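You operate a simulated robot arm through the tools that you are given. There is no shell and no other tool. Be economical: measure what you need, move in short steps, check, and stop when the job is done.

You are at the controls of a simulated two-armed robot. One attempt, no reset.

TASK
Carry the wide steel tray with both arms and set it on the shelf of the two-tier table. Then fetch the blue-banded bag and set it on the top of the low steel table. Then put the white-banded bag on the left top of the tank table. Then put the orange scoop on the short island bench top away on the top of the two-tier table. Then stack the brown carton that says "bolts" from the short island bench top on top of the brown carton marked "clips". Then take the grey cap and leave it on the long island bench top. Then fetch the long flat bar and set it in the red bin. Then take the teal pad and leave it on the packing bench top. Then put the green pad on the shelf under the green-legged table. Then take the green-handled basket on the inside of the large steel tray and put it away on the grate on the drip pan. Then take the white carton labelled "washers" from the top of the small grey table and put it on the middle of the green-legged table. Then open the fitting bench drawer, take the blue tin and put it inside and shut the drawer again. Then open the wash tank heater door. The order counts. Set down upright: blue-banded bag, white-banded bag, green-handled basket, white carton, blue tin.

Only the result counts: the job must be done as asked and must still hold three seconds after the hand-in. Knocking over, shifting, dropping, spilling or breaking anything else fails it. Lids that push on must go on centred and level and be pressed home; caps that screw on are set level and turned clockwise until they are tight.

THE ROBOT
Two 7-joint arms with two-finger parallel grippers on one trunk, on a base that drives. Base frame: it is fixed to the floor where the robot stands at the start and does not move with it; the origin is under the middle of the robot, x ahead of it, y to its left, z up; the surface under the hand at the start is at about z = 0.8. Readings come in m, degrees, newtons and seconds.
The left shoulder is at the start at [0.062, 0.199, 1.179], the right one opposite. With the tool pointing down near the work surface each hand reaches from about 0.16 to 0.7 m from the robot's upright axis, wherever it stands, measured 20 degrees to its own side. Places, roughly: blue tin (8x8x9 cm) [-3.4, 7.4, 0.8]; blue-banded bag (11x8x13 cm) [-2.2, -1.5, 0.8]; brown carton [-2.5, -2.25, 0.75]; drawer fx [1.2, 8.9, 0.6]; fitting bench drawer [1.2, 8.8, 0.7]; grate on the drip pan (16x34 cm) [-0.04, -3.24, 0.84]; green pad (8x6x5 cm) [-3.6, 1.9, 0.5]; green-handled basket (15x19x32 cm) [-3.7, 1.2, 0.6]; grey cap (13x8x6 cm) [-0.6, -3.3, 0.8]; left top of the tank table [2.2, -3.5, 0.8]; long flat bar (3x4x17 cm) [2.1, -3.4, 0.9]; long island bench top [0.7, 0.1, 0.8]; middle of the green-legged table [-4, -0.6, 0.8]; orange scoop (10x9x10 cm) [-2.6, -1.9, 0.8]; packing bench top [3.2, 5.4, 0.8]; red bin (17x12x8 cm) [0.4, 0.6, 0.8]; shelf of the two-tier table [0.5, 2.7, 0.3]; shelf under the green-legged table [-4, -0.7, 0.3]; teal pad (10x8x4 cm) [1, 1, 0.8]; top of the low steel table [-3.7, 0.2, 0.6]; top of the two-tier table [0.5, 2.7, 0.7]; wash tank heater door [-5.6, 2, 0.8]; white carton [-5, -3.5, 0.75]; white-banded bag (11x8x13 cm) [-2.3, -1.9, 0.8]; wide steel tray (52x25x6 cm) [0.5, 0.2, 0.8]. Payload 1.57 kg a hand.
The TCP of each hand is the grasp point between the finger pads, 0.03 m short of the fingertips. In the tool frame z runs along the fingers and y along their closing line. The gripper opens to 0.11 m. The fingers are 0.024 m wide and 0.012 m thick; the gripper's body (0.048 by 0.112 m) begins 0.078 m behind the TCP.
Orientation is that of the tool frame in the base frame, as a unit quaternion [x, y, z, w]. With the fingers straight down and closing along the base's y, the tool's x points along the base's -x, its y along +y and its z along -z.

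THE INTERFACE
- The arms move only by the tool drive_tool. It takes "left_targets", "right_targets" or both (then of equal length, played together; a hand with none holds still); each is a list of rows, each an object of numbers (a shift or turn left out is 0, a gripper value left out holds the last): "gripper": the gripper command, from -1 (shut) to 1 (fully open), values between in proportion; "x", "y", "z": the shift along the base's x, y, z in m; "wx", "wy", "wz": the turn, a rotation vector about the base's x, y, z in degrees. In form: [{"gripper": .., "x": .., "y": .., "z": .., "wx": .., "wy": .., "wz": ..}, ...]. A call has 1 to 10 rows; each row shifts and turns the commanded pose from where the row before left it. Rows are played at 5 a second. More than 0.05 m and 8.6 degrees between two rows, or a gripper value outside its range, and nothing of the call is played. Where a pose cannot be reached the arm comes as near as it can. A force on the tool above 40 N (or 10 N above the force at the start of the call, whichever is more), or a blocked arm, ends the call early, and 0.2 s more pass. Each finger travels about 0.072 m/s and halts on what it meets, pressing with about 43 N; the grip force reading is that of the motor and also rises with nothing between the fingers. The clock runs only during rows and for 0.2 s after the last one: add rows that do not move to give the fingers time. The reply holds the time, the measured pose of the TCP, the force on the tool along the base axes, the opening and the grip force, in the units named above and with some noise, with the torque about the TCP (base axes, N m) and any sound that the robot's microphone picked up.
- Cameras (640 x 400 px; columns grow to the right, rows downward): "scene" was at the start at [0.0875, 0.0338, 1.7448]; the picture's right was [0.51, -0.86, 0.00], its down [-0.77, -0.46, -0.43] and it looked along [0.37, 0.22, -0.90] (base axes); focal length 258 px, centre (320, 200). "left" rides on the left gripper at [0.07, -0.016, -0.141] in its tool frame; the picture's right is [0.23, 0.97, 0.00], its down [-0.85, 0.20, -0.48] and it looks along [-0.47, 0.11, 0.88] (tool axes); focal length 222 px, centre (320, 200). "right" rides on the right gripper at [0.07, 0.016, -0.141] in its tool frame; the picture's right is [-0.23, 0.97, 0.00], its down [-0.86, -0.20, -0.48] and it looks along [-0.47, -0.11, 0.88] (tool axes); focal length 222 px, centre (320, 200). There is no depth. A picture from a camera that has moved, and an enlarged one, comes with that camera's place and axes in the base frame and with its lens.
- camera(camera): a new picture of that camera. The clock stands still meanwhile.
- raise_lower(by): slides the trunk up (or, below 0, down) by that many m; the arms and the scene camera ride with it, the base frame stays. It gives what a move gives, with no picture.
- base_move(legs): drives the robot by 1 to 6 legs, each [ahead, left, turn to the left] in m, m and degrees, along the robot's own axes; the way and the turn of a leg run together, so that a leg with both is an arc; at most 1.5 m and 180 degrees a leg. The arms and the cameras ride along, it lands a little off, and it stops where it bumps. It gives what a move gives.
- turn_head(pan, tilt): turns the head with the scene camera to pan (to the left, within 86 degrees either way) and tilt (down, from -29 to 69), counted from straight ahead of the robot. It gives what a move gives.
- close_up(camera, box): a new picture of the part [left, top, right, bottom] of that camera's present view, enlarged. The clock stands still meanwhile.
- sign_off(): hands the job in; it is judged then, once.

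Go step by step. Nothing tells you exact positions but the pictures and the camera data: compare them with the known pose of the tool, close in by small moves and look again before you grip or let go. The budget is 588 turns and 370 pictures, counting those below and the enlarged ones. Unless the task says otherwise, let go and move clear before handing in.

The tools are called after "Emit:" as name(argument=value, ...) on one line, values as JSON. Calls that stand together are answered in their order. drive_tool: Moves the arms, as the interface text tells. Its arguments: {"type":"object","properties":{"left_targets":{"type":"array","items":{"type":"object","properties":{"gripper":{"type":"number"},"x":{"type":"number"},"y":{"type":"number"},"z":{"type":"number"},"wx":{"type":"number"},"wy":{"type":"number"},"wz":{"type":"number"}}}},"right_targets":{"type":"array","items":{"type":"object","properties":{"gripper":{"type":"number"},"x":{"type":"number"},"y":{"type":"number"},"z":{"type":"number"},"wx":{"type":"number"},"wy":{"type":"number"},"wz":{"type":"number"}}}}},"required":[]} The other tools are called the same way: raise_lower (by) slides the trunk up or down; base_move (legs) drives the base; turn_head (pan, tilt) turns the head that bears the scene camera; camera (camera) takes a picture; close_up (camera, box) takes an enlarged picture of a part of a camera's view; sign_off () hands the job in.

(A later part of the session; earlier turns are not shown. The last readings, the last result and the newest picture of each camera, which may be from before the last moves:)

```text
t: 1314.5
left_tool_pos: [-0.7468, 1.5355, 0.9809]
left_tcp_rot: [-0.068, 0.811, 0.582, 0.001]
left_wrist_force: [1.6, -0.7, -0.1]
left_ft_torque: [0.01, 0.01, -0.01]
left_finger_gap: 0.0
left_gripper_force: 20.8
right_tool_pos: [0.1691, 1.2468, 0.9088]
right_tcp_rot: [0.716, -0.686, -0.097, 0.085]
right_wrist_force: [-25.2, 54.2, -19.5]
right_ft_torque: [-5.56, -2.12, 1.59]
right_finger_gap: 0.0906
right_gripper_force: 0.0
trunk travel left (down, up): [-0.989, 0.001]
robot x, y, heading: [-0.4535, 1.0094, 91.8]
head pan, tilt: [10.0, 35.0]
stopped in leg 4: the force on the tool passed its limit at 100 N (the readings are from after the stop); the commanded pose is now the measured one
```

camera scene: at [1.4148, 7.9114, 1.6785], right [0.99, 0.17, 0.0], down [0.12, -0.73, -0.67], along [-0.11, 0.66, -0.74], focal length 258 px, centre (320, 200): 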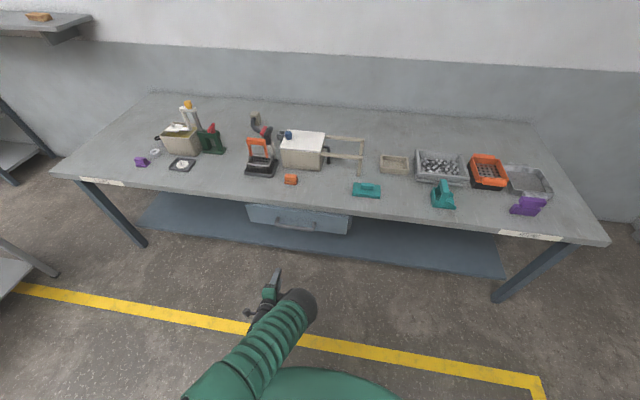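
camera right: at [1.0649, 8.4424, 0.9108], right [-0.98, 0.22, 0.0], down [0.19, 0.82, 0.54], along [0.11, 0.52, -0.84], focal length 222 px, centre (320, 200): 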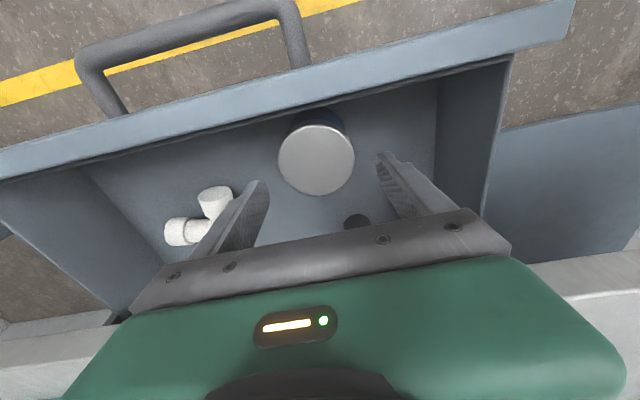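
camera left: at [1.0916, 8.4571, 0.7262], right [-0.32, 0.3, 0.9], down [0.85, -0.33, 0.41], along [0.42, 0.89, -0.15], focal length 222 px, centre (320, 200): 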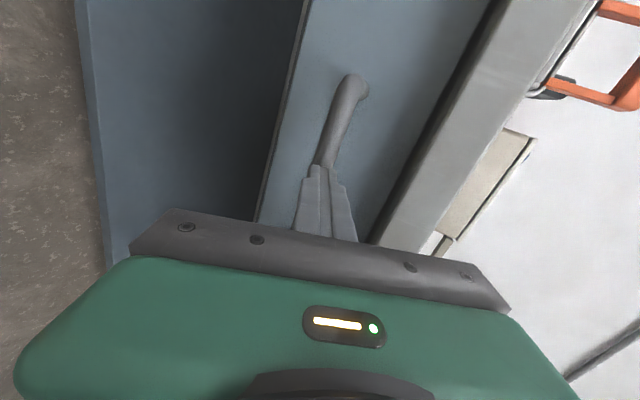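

The right hand bumped the grey hopper at the bench end. I look before moving.

Emit:
turn_head(pan=-60, tilt=45)

Emit:
camera(camera="scene")

Emit:
camera(camera="right")

```text
t: 1315.9
left_tool_pos: [-0.7442, 1.5409, 0.9777]
left_tcp_rot: [-0.067, 0.813, 0.579, 0.002]
left_wrist_force: [0.7, 0.4, -0.2]
left_ft_torque: [0.03, -0.01, 0.0]
left_finger_gap: 0.0
left_gripper_force: 21.3
right_tool_pos: [0.175, 1.2462, 0.9106]
right_tcp_rot: [0.714, -0.689, -0.089, 0.084]
right_wrist_force: [-11.5, 45.6, -6.1]
right_ft_torque: [-4.74, -1.08, 1.33]
right_finger_gap: 0.0907
right_gripper_force: 0.1
trunk travel left (down, up): [-0.989, 0.001]
robot x, y, heading: [-0.4529, 1.0113, 91.8]
head pan, tilt: [-60.0, 45.0]
```

```text
71 pictures are left
camera scene: at [-0.3833, 1.1066, 1.982], right [0.53, -0.85, 0.01], down [-0.6, -0.38, -0.7], along [0.6, 0.36, -0.71], focal length 258 px, centre (320, 200)
```

scene: 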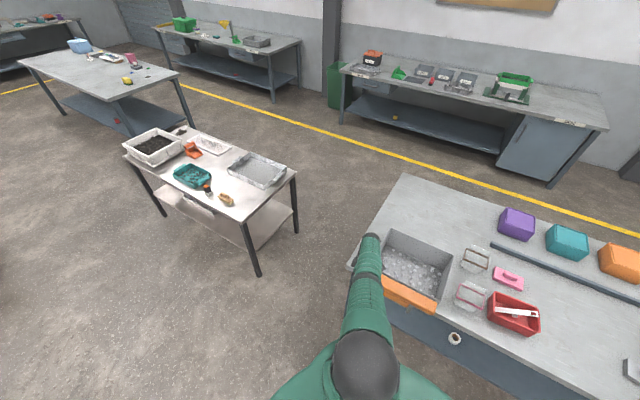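

```text
70 pictures are left
camera right: at [0.1973, 1.1757, 1.0522], right [-0.95, 0.19, 0.24], down [0.28, 0.86, 0.43], along [-0.12, 0.47, -0.87], focal length 222 px, centre (320, 200)
```

right: 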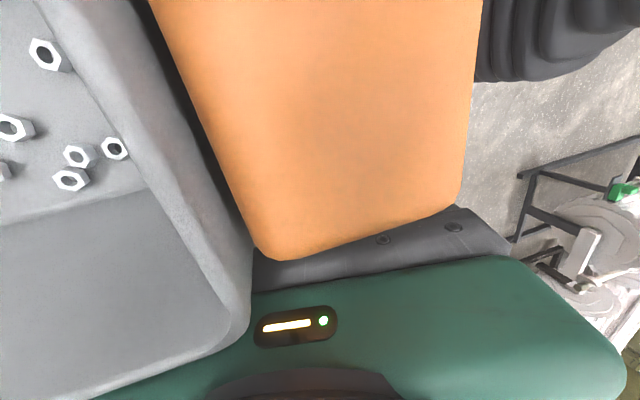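

Emit:
base_move(legs=[[0.12, 0, 0]])

Emit:
camera(camera="scene")

Emit:
camera(camera="right")

```text
t: 1317.1
left_tool_pos: [-0.7471, 1.647, 0.9857]
left_tcp_rot: [-0.067, 0.808, 0.586, 0.003]
left_wrist_force: [0.7, -0.7, -0.6]
left_ft_torque: [0.0, -0.03, -0.01]
left_finger_gap: 0.0001
left_gripper_force: 21.6
right_tool_pos: [0.1772, 1.3505, 0.9166]
right_tcp_rot: [0.715, -0.689, -0.092, 0.076]
right_wrist_force: [-0.3, -0.6, 0.6]
right_ft_torque: [0.0, -0.03, -0.01]
right_finger_gap: 0.0907
right_gripper_force: 0.1
trunk travel left (down, up): [-0.989, 0.001]
robot x, y, heading: [-0.4562, 1.1291, 91.8]
head pan, tilt: [-60.0, 45.0]
```

```text
69 pictures are left
camera scene: at [-0.382, 1.1906, 1.9834], right [0.53, -0.85, -0.01], down [-0.6, -0.37, -0.71], along [0.6, 0.38, -0.71], focal length 258 px, centre (320, 200)
```

scene: 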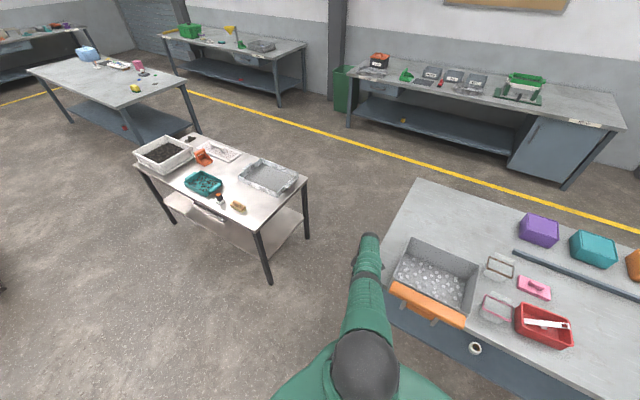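

```text
68 pictures are left
camera right: at [0.1973, 1.2794, 1.0554], right [-0.95, 0.19, 0.24], down [0.28, 0.85, 0.44], along [-0.12, 0.48, -0.87], focal length 222 px, centre (320, 200)
```

right: 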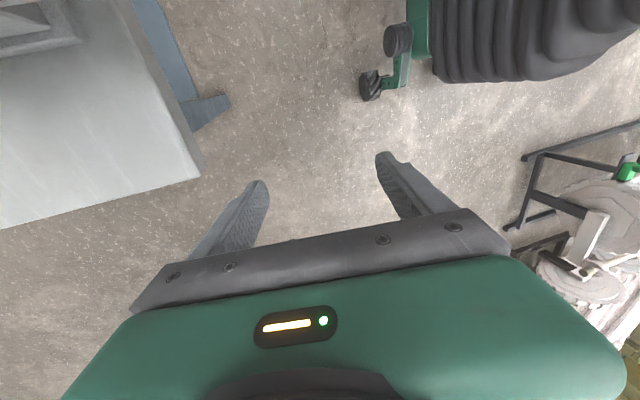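

Comparing rays, the hopper is unmoved. I shift west and continue south.

Emit:
base_move(legs=[[0, 0.28, -1.8], [-1.0, 0, 0], [-0.55, 0, 0], [0, 0, 90]])

Emit:
base_move(legs=[[1.3, 0, 0], [1.25, 0, 0]])

Emit:
turn_head(pan=-20, tilt=15)

Emit:
camera(camera="scene")

```text
t: 1330.4
left_tool_pos: [-1.2183, -0.7096, 0.982]
left_tcp_rot: [0.629, -0.515, -0.407, 0.416]
left_wrist_force: [-0.7, -0.2, -0.5]
left_ft_torque: [0.02, -0.02, 0.0]
left_finger_gap: 0.0
left_gripper_force: 21.6
right_tool_pos: [-0.9505, 0.2203, 0.9108]
right_tcp_rot: [0.992, 0.034, -0.003, 0.125]
right_wrist_force: [0.3, -0.4, 0.8]
right_ft_torque: [-0.01, 0.03, 0.02]
right_finger_gap: 0.0909
right_gripper_force: 0.1
trunk travel left (down, up): [-0.989, 0.001]
robot x, y, heading: [-0.7033, -0.4017, -176.3]
head pan, tilt: [-60.0, 45.0]
```

```text
t: 1342.9
left_tool_pos: [-3.7921, -0.8057, 0.9829]
left_tcp_rot: [0.623, -0.522, -0.413, 0.411]
left_wrist_force: [-0.4, -0.8, -0.4]
left_ft_torque: [0.01, -0.01, -0.01]
left_finger_gap: 0.0002
left_gripper_force: 21.6
right_tool_pos: [-3.5031, 0.1131, 0.91]
right_tcp_rot: [0.991, 0.025, -0.004, 0.13]
right_wrist_force: [0.5, 0.4, -0.1]
right_ft_torque: [-0.01, -0.01, 0.01]
right_finger_gap: 0.0907
right_gripper_force: 0.1
trunk travel left (down, up): [-0.989, 0.001]
robot x, y, heading: [-3.2694, -0.5108, -177.4]
head pan, tilt: [-60.0, 45.0]
```

```text
t: 1344.0
left_tool_pos: [-3.7922, -0.8075, 0.983]
left_tcp_rot: [0.623, -0.521, -0.413, 0.412]
left_wrist_force: [0.3, -0.6, 0.8]
left_ft_torque: [-0.01, 0.03, -0.01]
left_finger_gap: 0.0
left_gripper_force: 21.1
right_tool_pos: [-3.5028, 0.1095, 0.9073]
right_tcp_rot: [0.99, 0.024, -0.003, 0.135]
right_wrist_force: [-0.2, 0.0, 0.0]
right_ft_torque: [0.04, -0.01, 0.0]
right_finger_gap: 0.0908
right_gripper_force: 0.0
trunk travel left (down, up): [-0.989, 0.001]
robot x, y, heading: [-3.2716, -0.5068, -177.4]
head pan, tilt: [-20.0, 15.0]
```

```text
67 pictures are left
camera scene: at [-3.393, -0.4776, 2.0294], right [0.3, 0.95, 0.0], down [0.25, -0.08, -0.97], along [-0.92, 0.29, -0.26], focal length 258 px, centre (320, 200)
```

scene: 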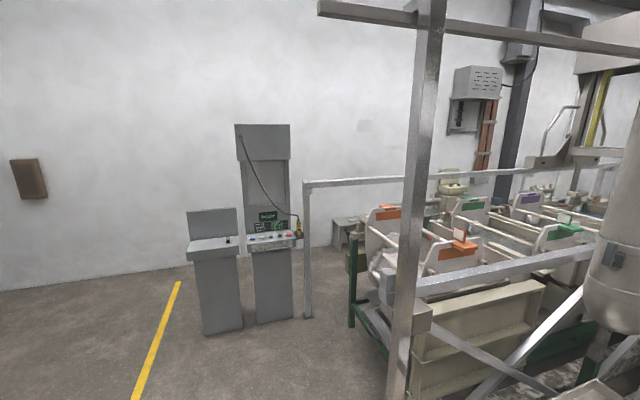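

Emit:
close_up(camera="scene", box=[300, 130, 540, 290])

```text
2.50 times, centred on (420, 210) of scene
camera zoom: at [-3.393, -0.4776, 2.0294], right [0.3, 0.95, 0.0], down [0.25, -0.08, -0.97], along [-0.92, 0.29, -0.26], focal length 644 px, centre (70, 175)
```

zoom: 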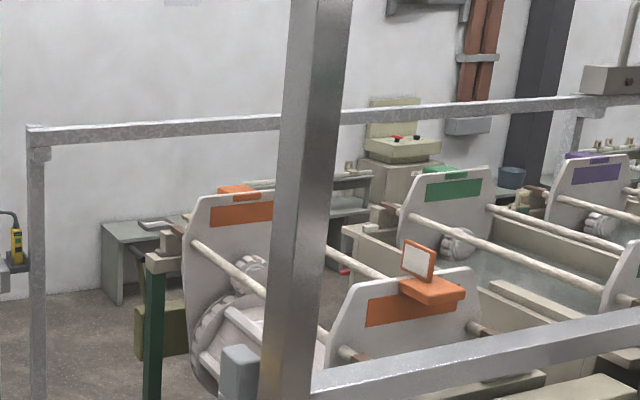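

Emit:
drive_tool(left_targets=[{"x": 0.025, "z": 0.03}, {"x": 0.025, "z": 0.03}, {"x": 0.025, "z": 0.03}, {"x": 0.025, "z": 0.03}, {"x": 0.02, "z": 0.03}])

Emit:
base_move(legs=[[0, 1.28, -2.5], [1.4, 0, 0], [0.45, 0, 0]])

Emit:
turn_head(pan=-70, tilt=20)

Emit:
camera(camera="scene")

```text
t: 1345.2
left_tool_pos: [-3.6718, -0.8056, 1.1345]
left_tcp_rot: [0.623, -0.521, -0.414, 0.411]
left_wrist_force: [0.8, 0.0, -0.8]
left_ft_torque: [-0.01, 0.01, 0.02]
left_finger_gap: 0.0
left_gripper_force: 21.7
right_tool_pos: [-3.5011, 0.1085, 0.9065]
right_tcp_rot: [0.991, 0.024, -0.002, 0.135]
right_wrist_force: [0.7, -0.3, 0.1]
right_ft_torque: [0.01, -0.01, 0.03]
right_finger_gap: 0.0907
right_gripper_force: 0.2
trunk travel left (down, up): [-0.989, 0.001]
robot x, y, heading: [-3.2737, -0.5072, -177.4]
head pan, tilt: [-20.0, 15.0]
```

```text
t: 1354.1
left_tool_pos: [-4.0321, -2.0649, 1.1338]
left_tcp_rot: [0.613, -0.533, -0.421, 0.404]
left_wrist_force: [-0.6, -0.3, -0.1]
left_ft_torque: [0.01, 0.02, 0.03]
left_finger_gap: 0.0
left_gripper_force: 21.2
right_tool_pos: [-3.8161, -1.1612, 0.9046]
right_tcp_rot: [0.99, 0.001, 0.006, 0.141]
right_wrist_force: [0.6, 0.7, 0.3]
right_ft_torque: [-0.01, -0.03, 0.02]
right_finger_gap: 0.0907
right_gripper_force: 0.2
trunk travel left (down, up): [-0.989, 0.001]
robot x, y, heading: [-3.6203, -1.7871, -179.7]
head pan, tilt: [-20.0, 15.0]
stopped in leg 2: the force on the tool passed its limit at 88 N (the readings are from after the stop); the commanded pose is now the measured one
```

```text
t: 1355.3
left_tool_pos: [-4.0327, -2.0698, 1.1326]
left_tcp_rot: [0.613, -0.532, -0.422, 0.403]
left_wrist_force: [-1.0, 0.0, -0.6]
left_ft_torque: [-0.02, -0.01, -0.04]
left_finger_gap: 0.0
left_gripper_force: 21.2
right_tool_pos: [-3.8168, -1.1631, 0.9069]
right_tcp_rot: [0.99, 0.0, 0.006, 0.139]
right_wrist_force: [12.8, 2.4, 7.1]
right_ft_torque: [0.47, 0.39, -0.91]
right_finger_gap: 0.0904
right_gripper_force: 0.1
trunk travel left (down, up): [-0.989, 0.001]
robot x, y, heading: [-3.6225, -1.7831, -180.0]
head pan, tilt: [-70.0, 20.0]
```

```text
65 pictures are left
camera scene: at [-3.6827, -1.6964, 2.0218], right [0.94, 0.35, 0.0], down [0.12, -0.32, -0.94], along [-0.32, 0.88, -0.34], focal length 258 px, centre (320, 200)
```

scene: 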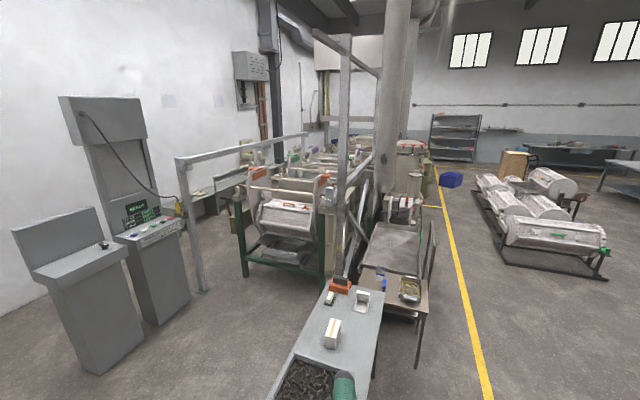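

The outstretched right hand touched the grey box on the green table. I back off and check it.

Emit:
base_move(legs=[[-0.12, 0, 0]])

Emit:
turn_head(pan=-70, tilt=50)

Emit:
camera(camera="scene")

```text
t: 1356.5
left_tool_pos: [-3.9224, -2.0667, 1.1309]
left_tcp_rot: [0.614, -0.534, -0.42, 0.401]
left_wrist_force: [-0.3, 0.9, 0.4]
left_ft_torque: [0.0, -0.05, 0.01]
left_finger_gap: 0.0
left_gripper_force: 21.3
right_tool_pos: [-3.7034, -1.1647, 0.9014]
right_tcp_rot: [0.99, 0.0, 0.011, 0.144]
right_wrist_force: [-1.1, -0.7, 0.2]
right_ft_torque: [0.0, 0.0, 0.0]
right_finger_gap: 0.091
right_gripper_force: 0.0
trunk travel left (down, up): [-0.989, 0.001]
robot x, y, heading: [-3.5049, -1.7865, -179.6]
head pan, tilt: [-70.0, 20.0]
```

```text
t: 1357.5
left_tool_pos: [-3.9124, -2.0683, 1.1343]
left_tcp_rot: [0.612, -0.533, -0.422, 0.403]
left_wrist_force: [0.4, -0.5, 0.3]
left_ft_torque: [-0.03, 0.01, -0.01]
left_finger_gap: 0.0
left_gripper_force: 21.2
right_tool_pos: [-3.6942, -1.1691, 0.9001]
right_tcp_rot: [0.989, 0.0, 0.006, 0.149]
right_wrist_force: [0.6, 0.0, 0.0]
right_ft_torque: [0.01, 0.02, 0.0]
right_finger_gap: 0.0906
right_gripper_force: 0.0
trunk travel left (down, up): [-0.989, 0.001]
robot x, y, heading: [-3.5022, -1.7821, -180.0]
head pan, tilt: [-70.0, 50.0]
```

```text
64 pictures are left
camera scene: at [-3.5573, -1.709, 1.976], right [0.94, 0.34, 0.0], down [0.26, -0.72, -0.64], along [-0.22, 0.6, -0.77], focal length 258 px, centre (320, 200)
```

scene: 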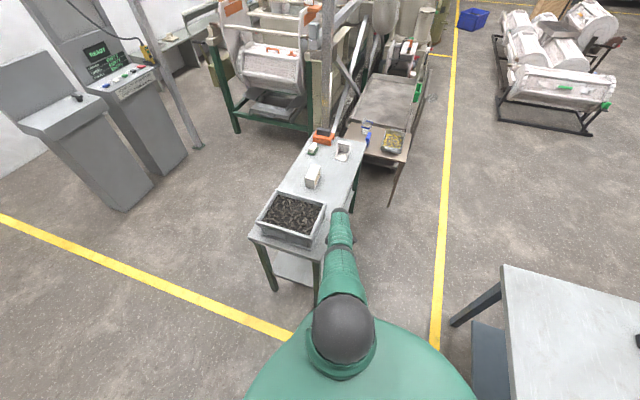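

Emit:
close_up(camera="scene", box=[230, 120, 390, 260])

```text
2.86 times, centred on (310, 190) of scene
camera zoom: at [-3.5573, -1.709, 1.976], right [0.94, 0.34, 0.0], down [0.26, -0.72, -0.64], along [-0.22, 0.6, -0.77], focal length 736 px, centre (349, 229)
```

zoom: 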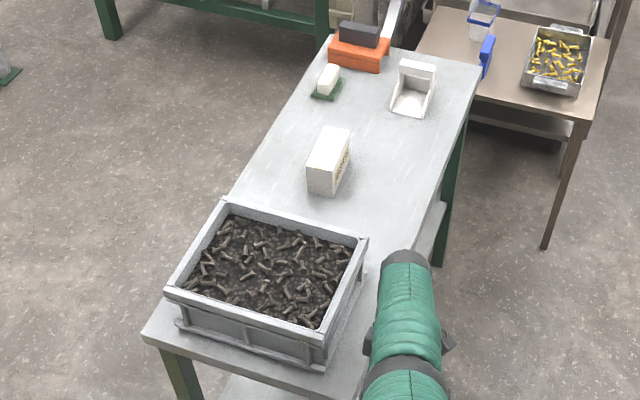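

The box appears unmoved (within measuring error). I lift the right hand well up before continuing.

Emit:
drive_tool(right_targets=[{"z": 0.04}, {"z": 0.04}, {"z": 0.04}, {"z": 0.04}, {"z": 0.04}, {"z": 0.04}, {"z": 0.04}, {}])

```text
t: 1359.3
left_tool_pos: [-3.9137, -2.0688, 1.1336]
left_tcp_rot: [0.613, -0.533, -0.423, 0.402]
left_wrist_force: [0.8, 0.8, 0.0]
left_ft_torque: [0.0, 0.01, 0.0]
left_finger_gap: 0.0
left_gripper_force: 21.7
right_tool_pos: [-3.7266, -1.0679, 1.1397]
right_tcp_rot: [0.99, 0.0, 0.007, 0.144]
right_wrist_force: [0.6, -0.2, 0.1]
right_ft_torque: [0.0, 0.01, -0.01]
right_finger_gap: 0.0909
right_gripper_force: 0.0
right hand out of reach, approached as far as the arm can: row 1, 2, 3, 4, 5, 6, 7
trunk travel left (down, up): [-0.989, 0.001]
robot x, y, heading: [-3.5021, -1.7885, -179.8]
head pan, tilt: [-70.0, 50.0]
```

Emit:
drive_tool(right_targets=[{"x": -0.03, "y": -0.035}, {"x": -0.03, "y": -0.035}, {"x": -0.03, "y": -0.035}, {"x": -0.03, "y": -0.035}, {"x": -0.03, "y": -0.035}, {"x": -0.03, "y": -0.035}, {"x": -0.03, "y": -0.035}, {"x": -0.03, "y": -0.035}, {"x": -0.03, "y": -0.035}, {"x": -0.03, "y": -0.035}])

```text
t: 1361.5
left_tool_pos: [-3.9143, -2.0685, 1.1339]
left_tcp_rot: [0.613, -0.533, -0.423, 0.402]
left_wrist_force: [-0.1, -0.5, 0.3]
left_ft_torque: [0.01, -0.01, -0.02]
left_finger_gap: 0.0
left_gripper_force: 21.0
right_tool_pos: [-4.0769, -1.3282, 1.1141]
right_tcp_rot: [0.99, 0.0, 0.006, 0.143]
right_wrist_force: [0.2, -0.4, -0.3]
right_ft_torque: [0.0, -0.02, -0.01]
right_finger_gap: 0.0908
right_gripper_force: 0.0
right hand out of reach, approached as far as the arm can: row 1, 2, 3, 4, 5, 6, 7
trunk travel left (down, up): [-0.989, 0.001]
robot x, y, heading: [-3.5044, -1.7866, -180.0]
head pan, tilt: [-70.0, 50.0]
```

Emit:
drive_tool(right_targets=[{"x": 0.01, "y": -0.04}, {"x": 0.01, "y": -0.04}, {"x": 0.01, "y": -0.04}, {"x": 0.02, "y": -0.03}, {"x": 0.02, "y": -0.02}, {"x": 0.02}, {"x": 0.02}, {}])

```text
t: 1363.3
left_tool_pos: [-3.9149, -2.0677, 1.1334]
left_tcp_rot: [0.613, -0.533, -0.423, 0.403]
left_wrist_force: [-0.1, -0.6, 0.0]
left_ft_torque: [-0.01, -0.04, -0.03]
left_finger_gap: 0.0001
left_gripper_force: 20.7
right_tool_pos: [-4.1094, -1.4287, 1.073]
right_tcp_rot: [0.99, 0.0, 0.007, 0.143]
right_wrist_force: [0.8, -0.1, 0.4]
right_ft_torque: [0.01, -0.03, 0.0]
right_finger_gap: 0.0908
right_gripper_force: 0.1
right hand out of reach, approached as far as the arm can: row 1, 2, 3, 4, 5, 6, 7
trunk travel left (down, up): [-0.989, 0.001]
robot x, y, heading: [-3.5022, -1.7814, -179.7]
head pan, tilt: [-70.0, 50.0]
```

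Emit:
base_move(legs=[[0.9, 0.05, 0], [0.75, 0, 0], [0, 0, -90]])

Emit:
turn_head(pan=0, tilt=18)

Emit:
camera(camera="scene")

```text
t: 1375.5
left_tool_pos: [-5.4669, -1.4379, 1.1349]
left_tcp_rot: [-0.076, 0.809, 0.583, 0.0]
left_wrist_force: [0.5, 0.0, 0.4]
left_ft_torque: [0.01, -0.04, 0.0]
left_finger_gap: 0.0001
left_gripper_force: 21.2
right_tool_pos: [-4.8372, -1.21, 1.0727]
right_tcp_rot: [0.718, -0.681, -0.093, 0.109]
right_wrist_force: [-0.1, -0.3, -0.8]
right_ft_torque: [0.0, 0.04, -0.03]
right_finger_gap: 0.091
right_gripper_force: 0.0
trunk travel left (down, up): [-0.989, 0.001]
robot x, y, heading: [-5.1645, -1.8346, 93.0]
head pan, tilt: [-70.0, 50.0]
```

```text
t: 1376.9
left_tool_pos: [-5.4665, -1.4408, 1.1341]
left_tcp_rot: [-0.077, 0.808, 0.584, -0.001]
left_wrist_force: [0.1, 0.4, -0.9]
left_ft_torque: [-0.05, -0.01, -0.01]
left_finger_gap: 0.0001
left_gripper_force: 20.7
right_tool_pos: [-4.8358, -1.2092, 1.0743]
right_tcp_rot: [0.717, -0.682, -0.095, 0.107]
right_wrist_force: [0.2, 0.4, -0.2]
right_ft_torque: [-0.02, 0.02, 0.01]
right_finger_gap: 0.0908
right_gripper_force: 0.1
trunk travel left (down, up): [-0.989, 0.001]
robot x, y, heading: [-5.1627, -1.8345, 93.0]
head pan, tilt: [0.0, 18.0]
```

```text
62 pictures are left
camera scene: at [-5.1655, -1.7051, 2.0245], right [1.0, 0.05, 0.0], down [0.02, -0.31, -0.95], along [-0.05, 0.95, -0.31], focal length 258 px, centre (320, 200)
```

scene: 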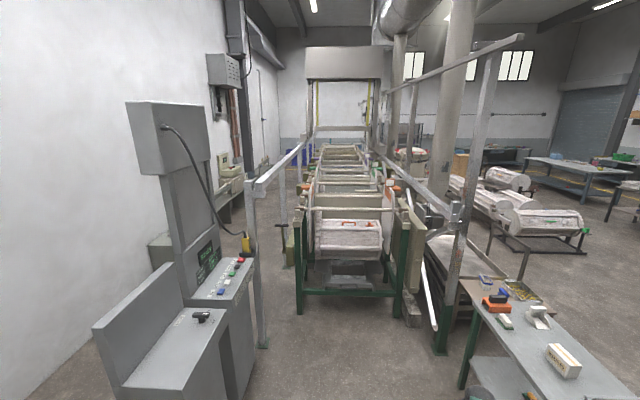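

Emit:
close_up(camera="scene", box=[190, 120, 410, 300])

```text
2.22 times, centred on (300, 210) of scene
camera zoom: at [-5.1655, -1.7051, 2.0245], right [1.0, 0.05, 0.0], down [0.02, -0.31, -0.95], along [-0.05, 0.95, -0.31], focal length 572 px, centre (364, 178)
```

zoom: 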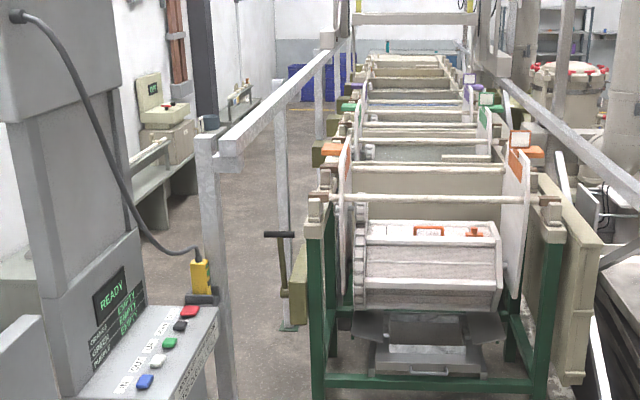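

The heater sits on the west side of the line, so I go around the consoles into the west aisle.

Emit:
base_move(legs=[[0, 0.92, -3], [0, 0.9, 0], [1.2, 0, 0], [1.1, 0, 0]])

Emit:
turn_head(pan=-20, tilt=25)

Emit:
camera(camera="scene")

```text
t: 1396.8
left_tool_pos: [-7.2602, 0.8351, 1.1342]
left_tcp_rot: [-0.056, 0.809, 0.584, 0.014]
left_wrist_force: [0.1, -0.5, -0.8]
left_ft_torque: [-0.02, -0.01, -0.03]
left_finger_gap: 0.0
left_gripper_force: 21.6
right_tool_pos: [-6.618, 1.0304, 1.0736]
right_tcp_rot: [-0.7, 0.7, 0.097, -0.106]
right_wrist_force: [-0.1, -1.1, 0.4]
right_ft_torque: [0.02, 0.01, -0.03]
right_finger_gap: 0.0907
right_gripper_force: 0.1
trunk travel left (down, up): [-0.989, 0.001]
robot x, y, heading: [-6.9805, 0.4262, 90.0]
head pan, tilt: [0.0, 18.0]
```

```text
t: 1397.6
left_tool_pos: [-7.2605, 0.8348, 1.1352]
left_tcp_rot: [-0.056, 0.81, 0.584, 0.014]
left_wrist_force: [0.2, -0.4, 0.2]
left_ft_torque: [0.03, 0.0, -0.01]
left_finger_gap: 0.0
left_gripper_force: 21.9
right_tool_pos: [-6.6183, 1.0303, 1.0726]
right_tcp_rot: [0.7, -0.7, -0.097, 0.109]
right_wrist_force: [-0.3, -1.0, -0.9]
right_ft_torque: [0.0, 0.03, 0.02]
right_finger_gap: 0.091
right_gripper_force: 0.0
trunk travel left (down, up): [-0.989, 0.001]
robot x, y, heading: [-6.9808, 0.4254, 89.9]
head pan, tilt: [-20.0, 25.0]
```

```text
60 pictures are left
camera scene: at [-6.942, 0.5478, 2.0132], right [0.94, -0.34, 0.0], down [-0.15, -0.4, -0.91], along [0.31, 0.85, -0.42], focal length 258 px, centre (320, 200)
```

scene: 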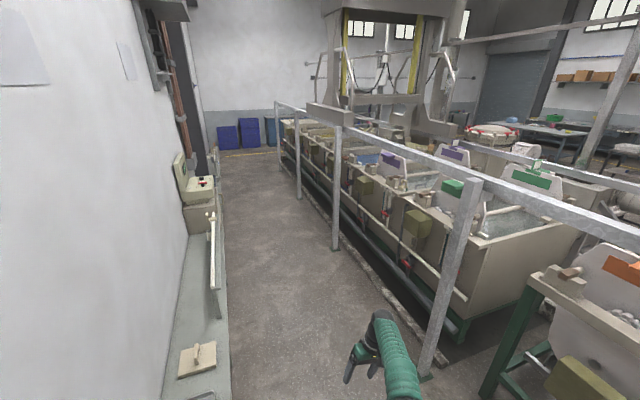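

Emit:
close_up(camera="scene", box=[330, 160, 490, 300])

```text
2.86 times, centred on (410, 230) of scene
camera zoom: at [-6.942, 0.5478, 2.0132], right [0.94, -0.34, 0.0], down [-0.15, -0.4, -0.91], along [0.31, 0.85, -0.42], focal length 736 px, centre (63, 114)
```

zoom: 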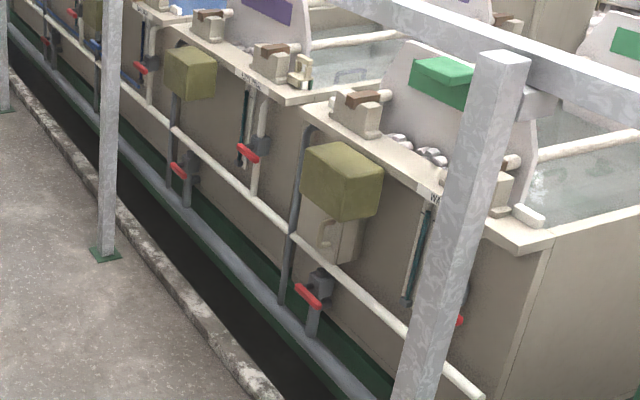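

Emit:
base_move(legs=[[0, -0.6, 0], [0.85, 0, 0], [0.85, 0, 0], [0, 0, -90]])

Emit:
turn_head(pan=0, tilt=50)

Emit:
camera(camera="scene")

```text
t: 1411.8
left_tool_pos: [-6.1501, 2.5508, 1.135]
left_tcp_rot: [0.378, 0.717, 0.489, 0.322]
left_wrist_force: [0.0, -0.1, 0.0]
left_ft_torque: [0.04, 0.03, 0.0]
left_finger_gap: 0.0001
left_gripper_force: 20.9
right_tool_pos: [-5.6994, 2.0785, 1.0638]
right_tcp_rot: [-0.228, 0.96, 0.155, -0.055]
right_wrist_force: [0.6, 17.5, -3.7]
right_ft_torque: [0.16, 0.04, 0.27]
right_finger_gap: 0.0807
right_gripper_force: 0.1
trunk travel left (down, up): [-0.989, 0.001]
robot x, y, heading: [-6.3866, 2.1179, 26.3]
head pan, tilt: [-20.0, 25.0]
stopped in leg 4: the force on the tool passed its limit at 62 N (the readings are from after the stop); the commanded pose is now the measured one
```

```text
t: 1412.6
left_tool_pos: [-6.1505, 2.5514, 1.135]
left_tcp_rot: [0.379, 0.717, 0.489, 0.322]
left_wrist_force: [0.4, 0.1, 0.1]
left_ft_torque: [0.01, 0.04, -0.01]
left_finger_gap: 0.0
left_gripper_force: 21.3
right_tool_pos: [-5.697, 2.0747, 1.0645]
right_tcp_rot: [-0.228, 0.96, 0.152, -0.057]
right_wrist_force: [-1.6, 19.7, -5.7]
right_ft_torque: [0.26, 0.08, 0.17]
right_finger_gap: 0.0763
right_gripper_force: 0.0
trunk travel left (down, up): [-0.989, 0.001]
robot x, y, heading: [-6.3825, 2.1125, 26.2]
head pan, tilt: [0.0, 50.0]
```

```text
58 pictures are left
camera scene: at [-6.2818, 2.1725, 1.9755], right [0.44, -0.9, 0.0], down [-0.69, -0.34, -0.64], along [0.58, 0.28, -0.77], focal length 258 px, centre (320, 200)
```

scene: 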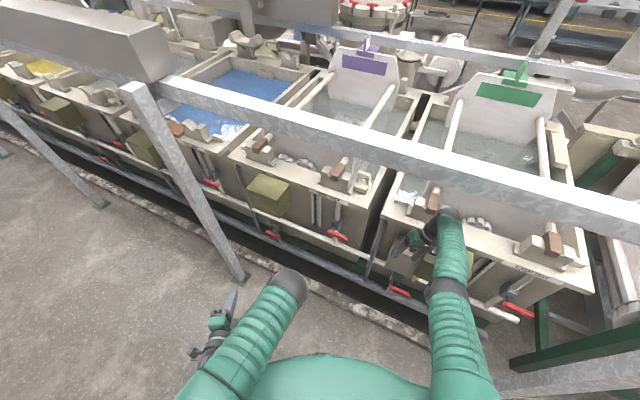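

The right fingers touched the box on the tank; I turn back, retreat a bit and look.

Emit:
base_move(legs=[[0, 0, 12], [-0.2, 0, 0], [0, 0, -38]])

Emit:
camera(camera="scene")

Emit:
camera(camera="right")

```text
t: 1416.8
left_tool_pos: [-6.1372, 2.2744, 1.1356]
left_tcp_rot: [0.532, 0.611, 0.403, 0.425]
left_wrist_force: [-0.7, -1.1, -0.4]
left_ft_torque: [-0.02, 0.0, 0.04]
left_finger_gap: 0.0
left_gripper_force: 21.1
right_tool_pos: [-5.9435, 1.6489, 1.0646]
right_tcp_rot: [-0.003, 0.987, 0.162, -0.018]
right_wrist_force: [-0.1, -0.2, 0.4]
right_ft_torque: [-0.02, 0.0, 0.0]
right_finger_gap: 0.0907
right_gripper_force: 0.0
trunk travel left (down, up): [-0.989, 0.001]
robot x, y, heading: [-6.5396, 1.9923, -0.1]
head pan, tilt: [0.0, 50.0]
```

```text
57 pictures are left
camera scene: at [-6.4268, 1.9902, 1.9758], right [0.0, -1.0, 0.0], down [-0.77, 0.0, -0.64], along [0.64, 0.0, -0.77], focal length 258 px, centre (320, 200)
```

scene: 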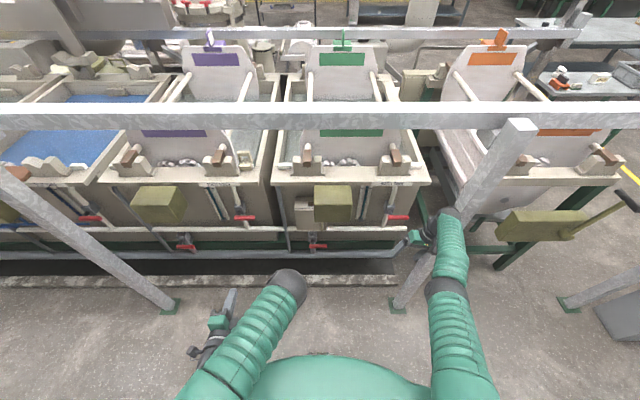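

```text
56 pictures are left
camera right: at [-6.0072, 1.6178, 1.2056], right [0.23, 0.93, 0.3], down [0.87, -0.33, 0.36], along [0.43, 0.18, -0.88], focal length 222 px, centre (320, 200)
```

right: 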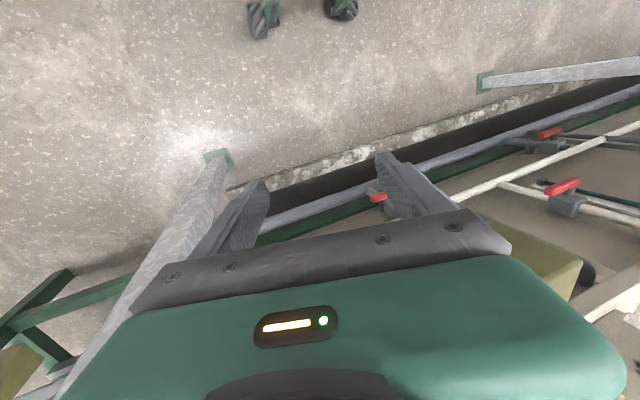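

Emit:
close_up(camera="scene", box=[270, 160, 430, 260])

```text
4.00 times, centred on (350, 210) of scene
camera zoom: at [-6.4268, 1.9902, 1.9758], right [0.0, -1.0, 0.0], down [-0.77, 0.0, -0.64], along [0.64, 0.0, -0.77], focal length 1030 px, centre (200, 160)
```

zoom: 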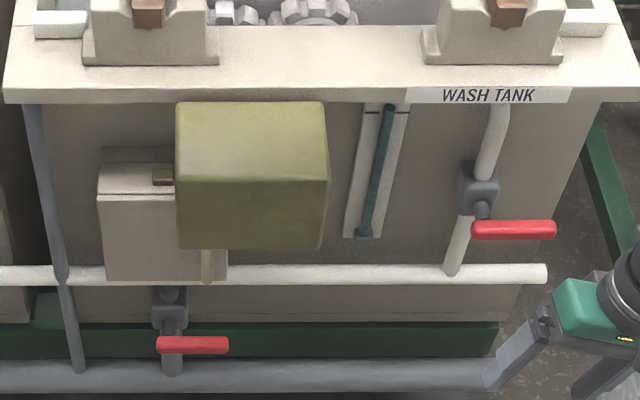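

Emit:
camera(camera="left")

```text
54 pictures are left
camera left: at [-6.281, 2.3363, 1.1576], right [0.28, 0.33, 0.9], down [-0.33, -0.85, 0.42], along [0.9, -0.42, -0.13], focal length 222 px, centre (320, 200)
```

left: 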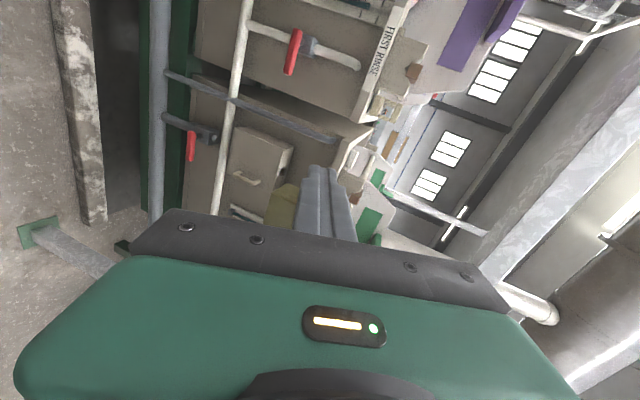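

Emit:
close_up(camera="left", box=[180, 90, 340, 220])

```text
3.08 times, centred on (260, 155) of left
camera zoom: at [-6.281, 2.3363, 1.1576], right [0.28, 0.33, 0.9], down [-0.33, -0.85, 0.42], along [0.9, -0.42, -0.13], focal length 684 px, centre (505, 338)
```

zoom: 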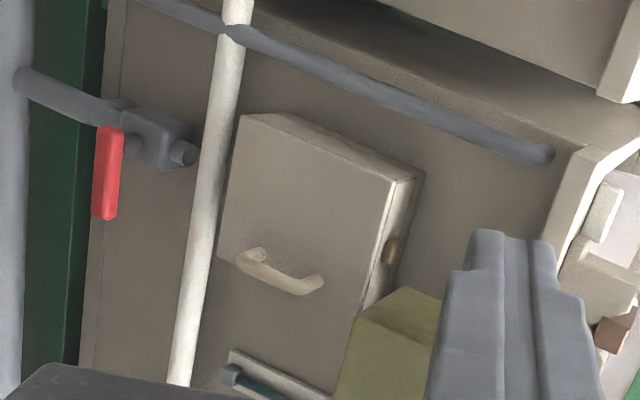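

The heater door's vertical handle is near (-5.62,1.985,.80), hinge on the north side. I pitch the right hand forward (fingers closing along y) to grip it.

Emit:
drive_tool(right_targets=[{"wx": -6.2, "gripper": 0.2}, {"wx": -6.2}, {"wx": -6.2}, {"wy": -8.5, "z": -0.02}, {"wy": -8.5, "z": -0.02}, {"wy": -8.5, "z": -0.02}, {"wy": -8.5}, {"wy": -8.5}, {"wy": -8.5}, {}])

Emit:
camera(camera="scene")

```text
t: 1418.8
left_tool_pos: [-6.1405, 2.2747, 1.1371]
left_tcp_rot: [0.532, 0.61, 0.404, 0.427]
left_wrist_force: [-1.1, 0.2, -0.1]
left_ft_torque: [0.02, 0.01, -0.01]
left_finger_gap: 0.0
left_gripper_force: 21.5
right_tool_pos: [-5.7666, 1.5632, 1.0781]
right_tcp_rot: [-0.006, 0.888, -0.038, 0.458]
right_wrist_force: [-0.4, 0.0, -0.2]
right_ft_torque: [-0.03, -0.02, 0.01]
right_finger_gap: 0.0661
right_gripper_force: 0.0
right hand out of reach, approached as far as the arm can: row 1, 2, 3, 4, 5, 6, 7, 8, 9
trunk travel left (down, up): [-0.989, 0.001]
robot x, y, heading: [-6.5396, 1.9892, -0.2]
head pan, tilt: [0.0, 50.0]
stopped in row 9 (right hand): the arm was blocked; the commanded pose is now the measured one
```

```text
52 pictures are left
camera scene: at [-6.4261, 1.9893, 1.9758], right [0.0, -1.0, 0.0], down [-0.77, 0.0, -0.64], along [0.64, 0.0, -0.77], focal length 258 px, centre (320, 200)
```

scene: 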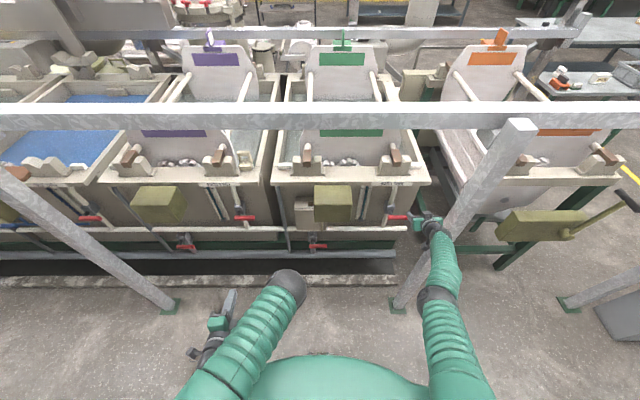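

Emit:
base_move(legs=[[-0.12, 0.1, 0], [0, 0.3, 0]])

Emit:
drive_tool(right_targets=[{"wy": -8, "z": -0.03}, {"wy": -8, "z": -0.03}, {"wy": -8, "z": -0.03}, {"wy": -6, "z": -0.03}, {}])

Emit:
camera(camera="right")

```text
t: 1421.8
left_tool_pos: [-6.26, 2.6586, 1.142]
left_tcp_rot: [0.535, 0.607, 0.408, 0.424]
left_wrist_force: [0.5, -1.3, 0.4]
left_ft_torque: [0.0, 0.0, 0.01]
left_finger_gap: 0.0
left_gripper_force: 21.2
right_tool_pos: [-5.8875, 1.9448, 1.069]
right_tcp_rot: [0.001, 0.889, -0.033, 0.456]
right_wrist_force: [0.8, -1.5, -0.3]
right_ft_torque: [0.09, 0.08, 0.08]
right_finger_gap: 0.0664
right_gripper_force: 0.0
trunk travel left (down, up): [-0.989, 0.001]
robot x, y, heading: [-6.6558, 2.3914, 0.1]
head pan, tilt: [0.0, 50.0]
```

```text
t: 1423.2
left_tool_pos: [-6.2602, 2.6923, 1.1344]
left_tcp_rot: [0.528, 0.612, 0.401, 0.43]
left_wrist_force: [0.2, 0.5, -0.1]
left_ft_torque: [-0.04, 0.07, -0.02]
left_finger_gap: 0.0
left_gripper_force: 21.5
right_tool_pos: [-5.8358, 2.003, 1.1994]
right_tcp_rot: [-0.006, 0.716, -0.059, 0.696]
right_wrist_force: [0.0, 1.6, 0.6]
right_ft_torque: [0.0, -0.02, -0.13]
right_finger_gap: 0.0661
right_gripper_force: 0.0
right hand out of reach, approached as far as the arm can: row 1, 2, 3, 4
trunk travel left (down, up): [-0.989, 0.001]
robot x, y, heading: [-6.6571, 2.3919, -0.0]
head pan, tilt: [0.0, 50.0]
stopped in row 5 (right hand): the arm was blocked; the commanded pose is now the measured one
```

```text
51 pictures are left
camera right: at [-5.9773, 2.0248, 1.1326], right [0.08, 0.99, 0.14], down [-0.46, -0.09, 0.88], along [0.88, -0.13, 0.45], focal length 222 px, centre (320, 200)
```

right: 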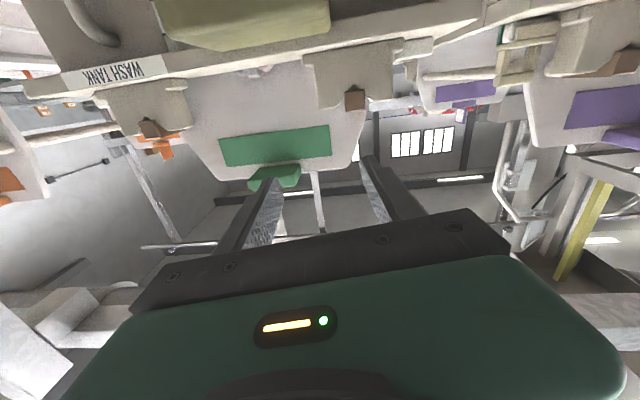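

Right hand is now horizontal. I lower the trunk to handle height and look.

Emit:
raise_lower(by=-0.38)

Emit:
camera(camera="right")

Emit:
camera(camera="scene")

```text
t: 1426.9
left_tool_pos: [-6.2621, 2.6796, 0.7577]
left_tcp_rot: [0.53, 0.61, 0.404, 0.429]
left_wrist_force: [0.4, 0.0, -0.1]
left_ft_torque: [-0.02, -0.01, 0.0]
left_finger_gap: 0.0002
left_gripper_force: 21.5
right_tool_pos: [-5.8403, 1.9811, 0.8156]
right_tcp_rot: [-0.001, 0.717, -0.062, 0.694]
right_wrist_force: [0.1, -0.2, 0.0]
right_ft_torque: [0.01, 0.01, 0.0]
right_finger_gap: 0.0663
right_gripper_force: 0.0
trunk travel left (down, up): [-0.609, 0.381]
robot x, y, heading: [-6.6596, 2.394, -0.1]
head pan, tilt: [0.0, 50.0]
```

```text
50 pictures are left
camera right: at [-5.9821, 2.0046, 0.7487], right [0.09, 0.99, 0.14], down [-0.46, -0.08, 0.88], along [0.88, -0.14, 0.45], focal length 222 px, centre (320, 200)
```

right: 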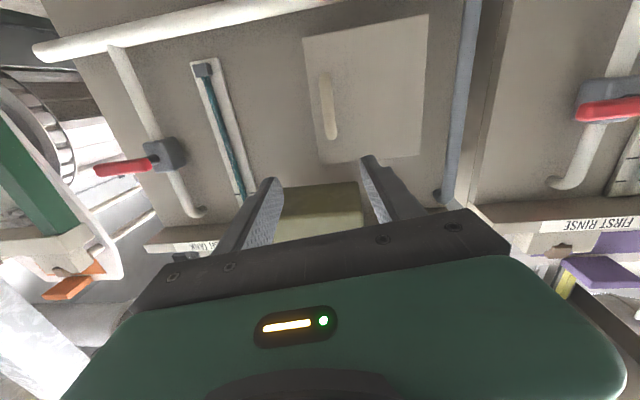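

```text
49 pictures are left
camera scene: at [-6.5448, 2.3925, 1.5958], right [0.0, -1.0, 0.0], down [-0.77, 0.0, -0.64], along [0.64, 0.0, -0.77], focal length 258 px, centre (320, 200)
```

scene: 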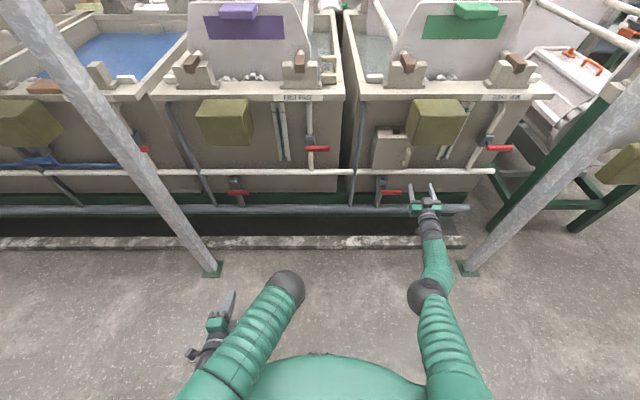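

Emit:
raise_lower(by=-0.03)

Emit:
base_move(legs=[[0.14, 0, 0]])

Emit:
camera(camera="right")

```text
t: 1427.7
left_tool_pos: [-6.2615, 2.6804, 0.7272]
left_tcp_rot: [0.531, 0.609, 0.404, 0.428]
left_wrist_force: [-0.2, 0.3, 0.0]
left_ft_torque: [0.01, -0.01, -0.01]
left_finger_gap: 0.0
left_gripper_force: 21.3
right_tool_pos: [-5.8404, 1.9813, 0.7851]
right_tcp_rot: [-0.001, 0.717, -0.06, 0.695]
right_wrist_force: [0.5, 0.2, 0.2]
right_ft_torque: [0.0, -0.01, 0.0]
right_finger_gap: 0.0659
right_gripper_force: 0.0
trunk travel left (down, up): [-0.579, 0.411]
robot x, y, heading: [-6.6594, 2.3961, -0.2]
head pan, tilt: [0.0, 50.0]
```

```text
t: 1429.0
left_tool_pos: [-6.1207, 2.68, 0.7283]
left_tcp_rot: [0.531, 0.61, 0.404, 0.428]
left_wrist_force: [1.0, 0.1, -0.1]
left_ft_torque: [-0.02, 0.0, 0.0]
left_finger_gap: 0.0
left_gripper_force: 21.7
right_tool_pos: [-5.7, 1.9819, 0.7855]
right_tcp_rot: [-0.002, 0.717, -0.062, 0.694]
right_wrist_force: [-0.9, 0.0, -0.8]
right_ft_torque: [-0.02, -0.01, 0.01]
right_finger_gap: 0.0663
right_gripper_force: 0.0
trunk travel left (down, up): [-0.579, 0.411]
robot x, y, heading: [-6.5184, 2.3941, -0.1]
head pan, tilt: [0.0, 50.0]
```

```text
48 pictures are left
camera right: at [-5.8411, 2.0054, 0.7186], right [0.09, 0.99, 0.14], down [-0.46, -0.08, 0.88], along [0.88, -0.14, 0.45], focal length 222 px, centre (320, 200)
```

right: 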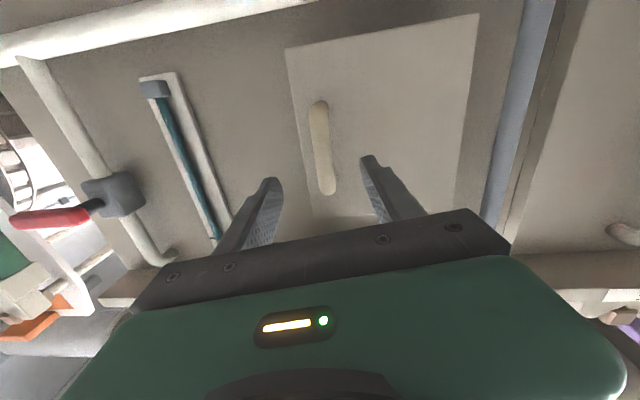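

Emit:
base_move(legs=[[0.1, -0.004, 0]])

Emit:
camera(camera="right")

```text
t: 1430.1
left_tool_pos: [-6.0383, 2.6731, 0.731]
left_tcp_rot: [0.53, 0.607, 0.405, 0.431]
left_wrist_force: [0.5, -0.1, 0.1]
left_ft_torque: [0.0, 0.02, -0.02]
left_finger_gap: 0.0
left_gripper_force: 21.0
right_tool_pos: [-5.6147, 1.9814, 0.786]
right_tcp_rot: [-0.007, 0.717, -0.053, 0.695]
right_wrist_force: [-15.3, -4.6, -15.5]
right_ft_torque: [-0.59, 0.44, 0.49]
right_finger_gap: 0.0622
right_gripper_force: 0.1
trunk travel left (down, up): [-0.579, 0.411]
robot x, y, heading: [-6.4335, 2.3917, -0.5]
head pan, tilt: [0.0, 50.0]
stopped in leg 1: the force on the tool passed its limit at 266 N (the readings are from after the stop); the commanded pose is now the measured one
```

```text
47 pictures are left
camera right: at [-5.7572, 2.0026, 0.7183], right [0.07, 0.99, 0.14], down [-0.46, -0.09, 0.88], along [0.88, -0.13, 0.45], focal length 222 px, centre (320, 200)
```

right: 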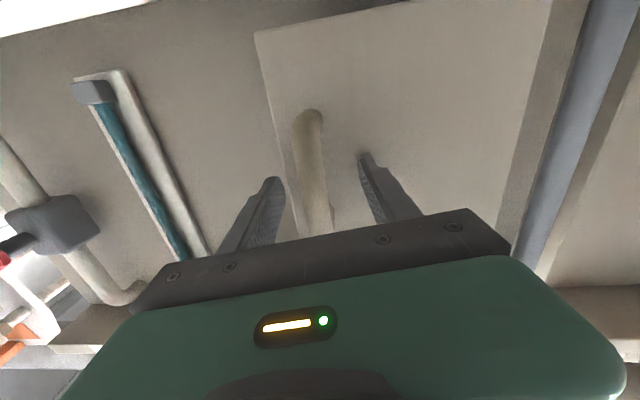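

The fingertips reached the door face with the handle between the fingers. I ease back a little and grip.

Emit:
base_move(legs=[[-0.006, 0, 0]])

Emit:
drive_tool(right_targets=[{"gripper": -0.3}, {"gripper": -0.7}, {"gripper": -1}, {}, {}])

Emit:
camera(camera="right")

```text
t: 1430.9
left_tool_pos: [-6.0439, 2.6746, 0.7302]
left_tcp_rot: [0.531, 0.608, 0.404, 0.431]
left_wrist_force: [0.8, 0.7, -0.3]
left_ft_torque: [-0.01, 0.0, 0.0]
left_finger_gap: 0.0001
left_gripper_force: 21.7
right_tool_pos: [-5.6214, 1.9853, 0.7866]
right_tcp_rot: [-0.006, 0.715, -0.053, 0.697]
right_wrist_force: [-0.7, 0.6, 1.4]
right_ft_torque: [0.01, 0.0, 0.01]
right_finger_gap: 0.0658
right_gripper_force: 0.1
trunk travel left (down, up): [-0.579, 0.411]
robot x, y, heading: [-6.4393, 2.3914, -0.3]
head pan, tilt: [0.0, 50.0]
```

```text
t: 1432.1
left_tool_pos: [-6.0454, 2.6742, 0.7308]
left_tcp_rot: [0.53, 0.606, 0.405, 0.434]
left_wrist_force: [-0.1, 0.5, 0.5]
left_ft_torque: [0.02, 0.0, 0.0]
left_finger_gap: 0.0
left_gripper_force: 21.6
right_tool_pos: [-5.6225, 1.9788, 0.7893]
right_tcp_rot: [0.003, 0.713, -0.046, 0.699]
right_wrist_force: [-8.8, -36.3, 9.4]
right_ft_torque: [0.88, 0.43, -0.09]
right_finger_gap: 0.0191
right_gripper_force: 33.4
trunk travel left (down, up): [-0.579, 0.411]
robot x, y, heading: [-6.4354, 2.3883, -0.5]
head pan, tilt: [0.0, 50.0]
stopped in row 5 (right hand): the force on the tool passed its limit at 41 N (the readings are from after the stop); the commanded pose is now the measured one
```

```text
46 pictures are left
camera right: at [-5.7627, 2.0026, 0.7219], right [0.07, 0.98, 0.17], down [-0.47, -0.11, 0.87], along [0.88, -0.14, 0.46], focal length 222 px, centre (320, 200)
```

right: 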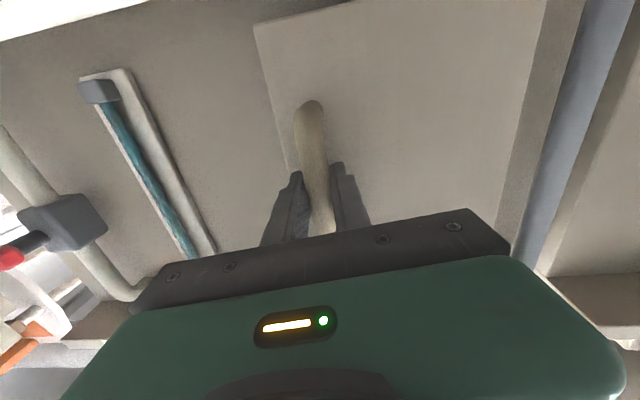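

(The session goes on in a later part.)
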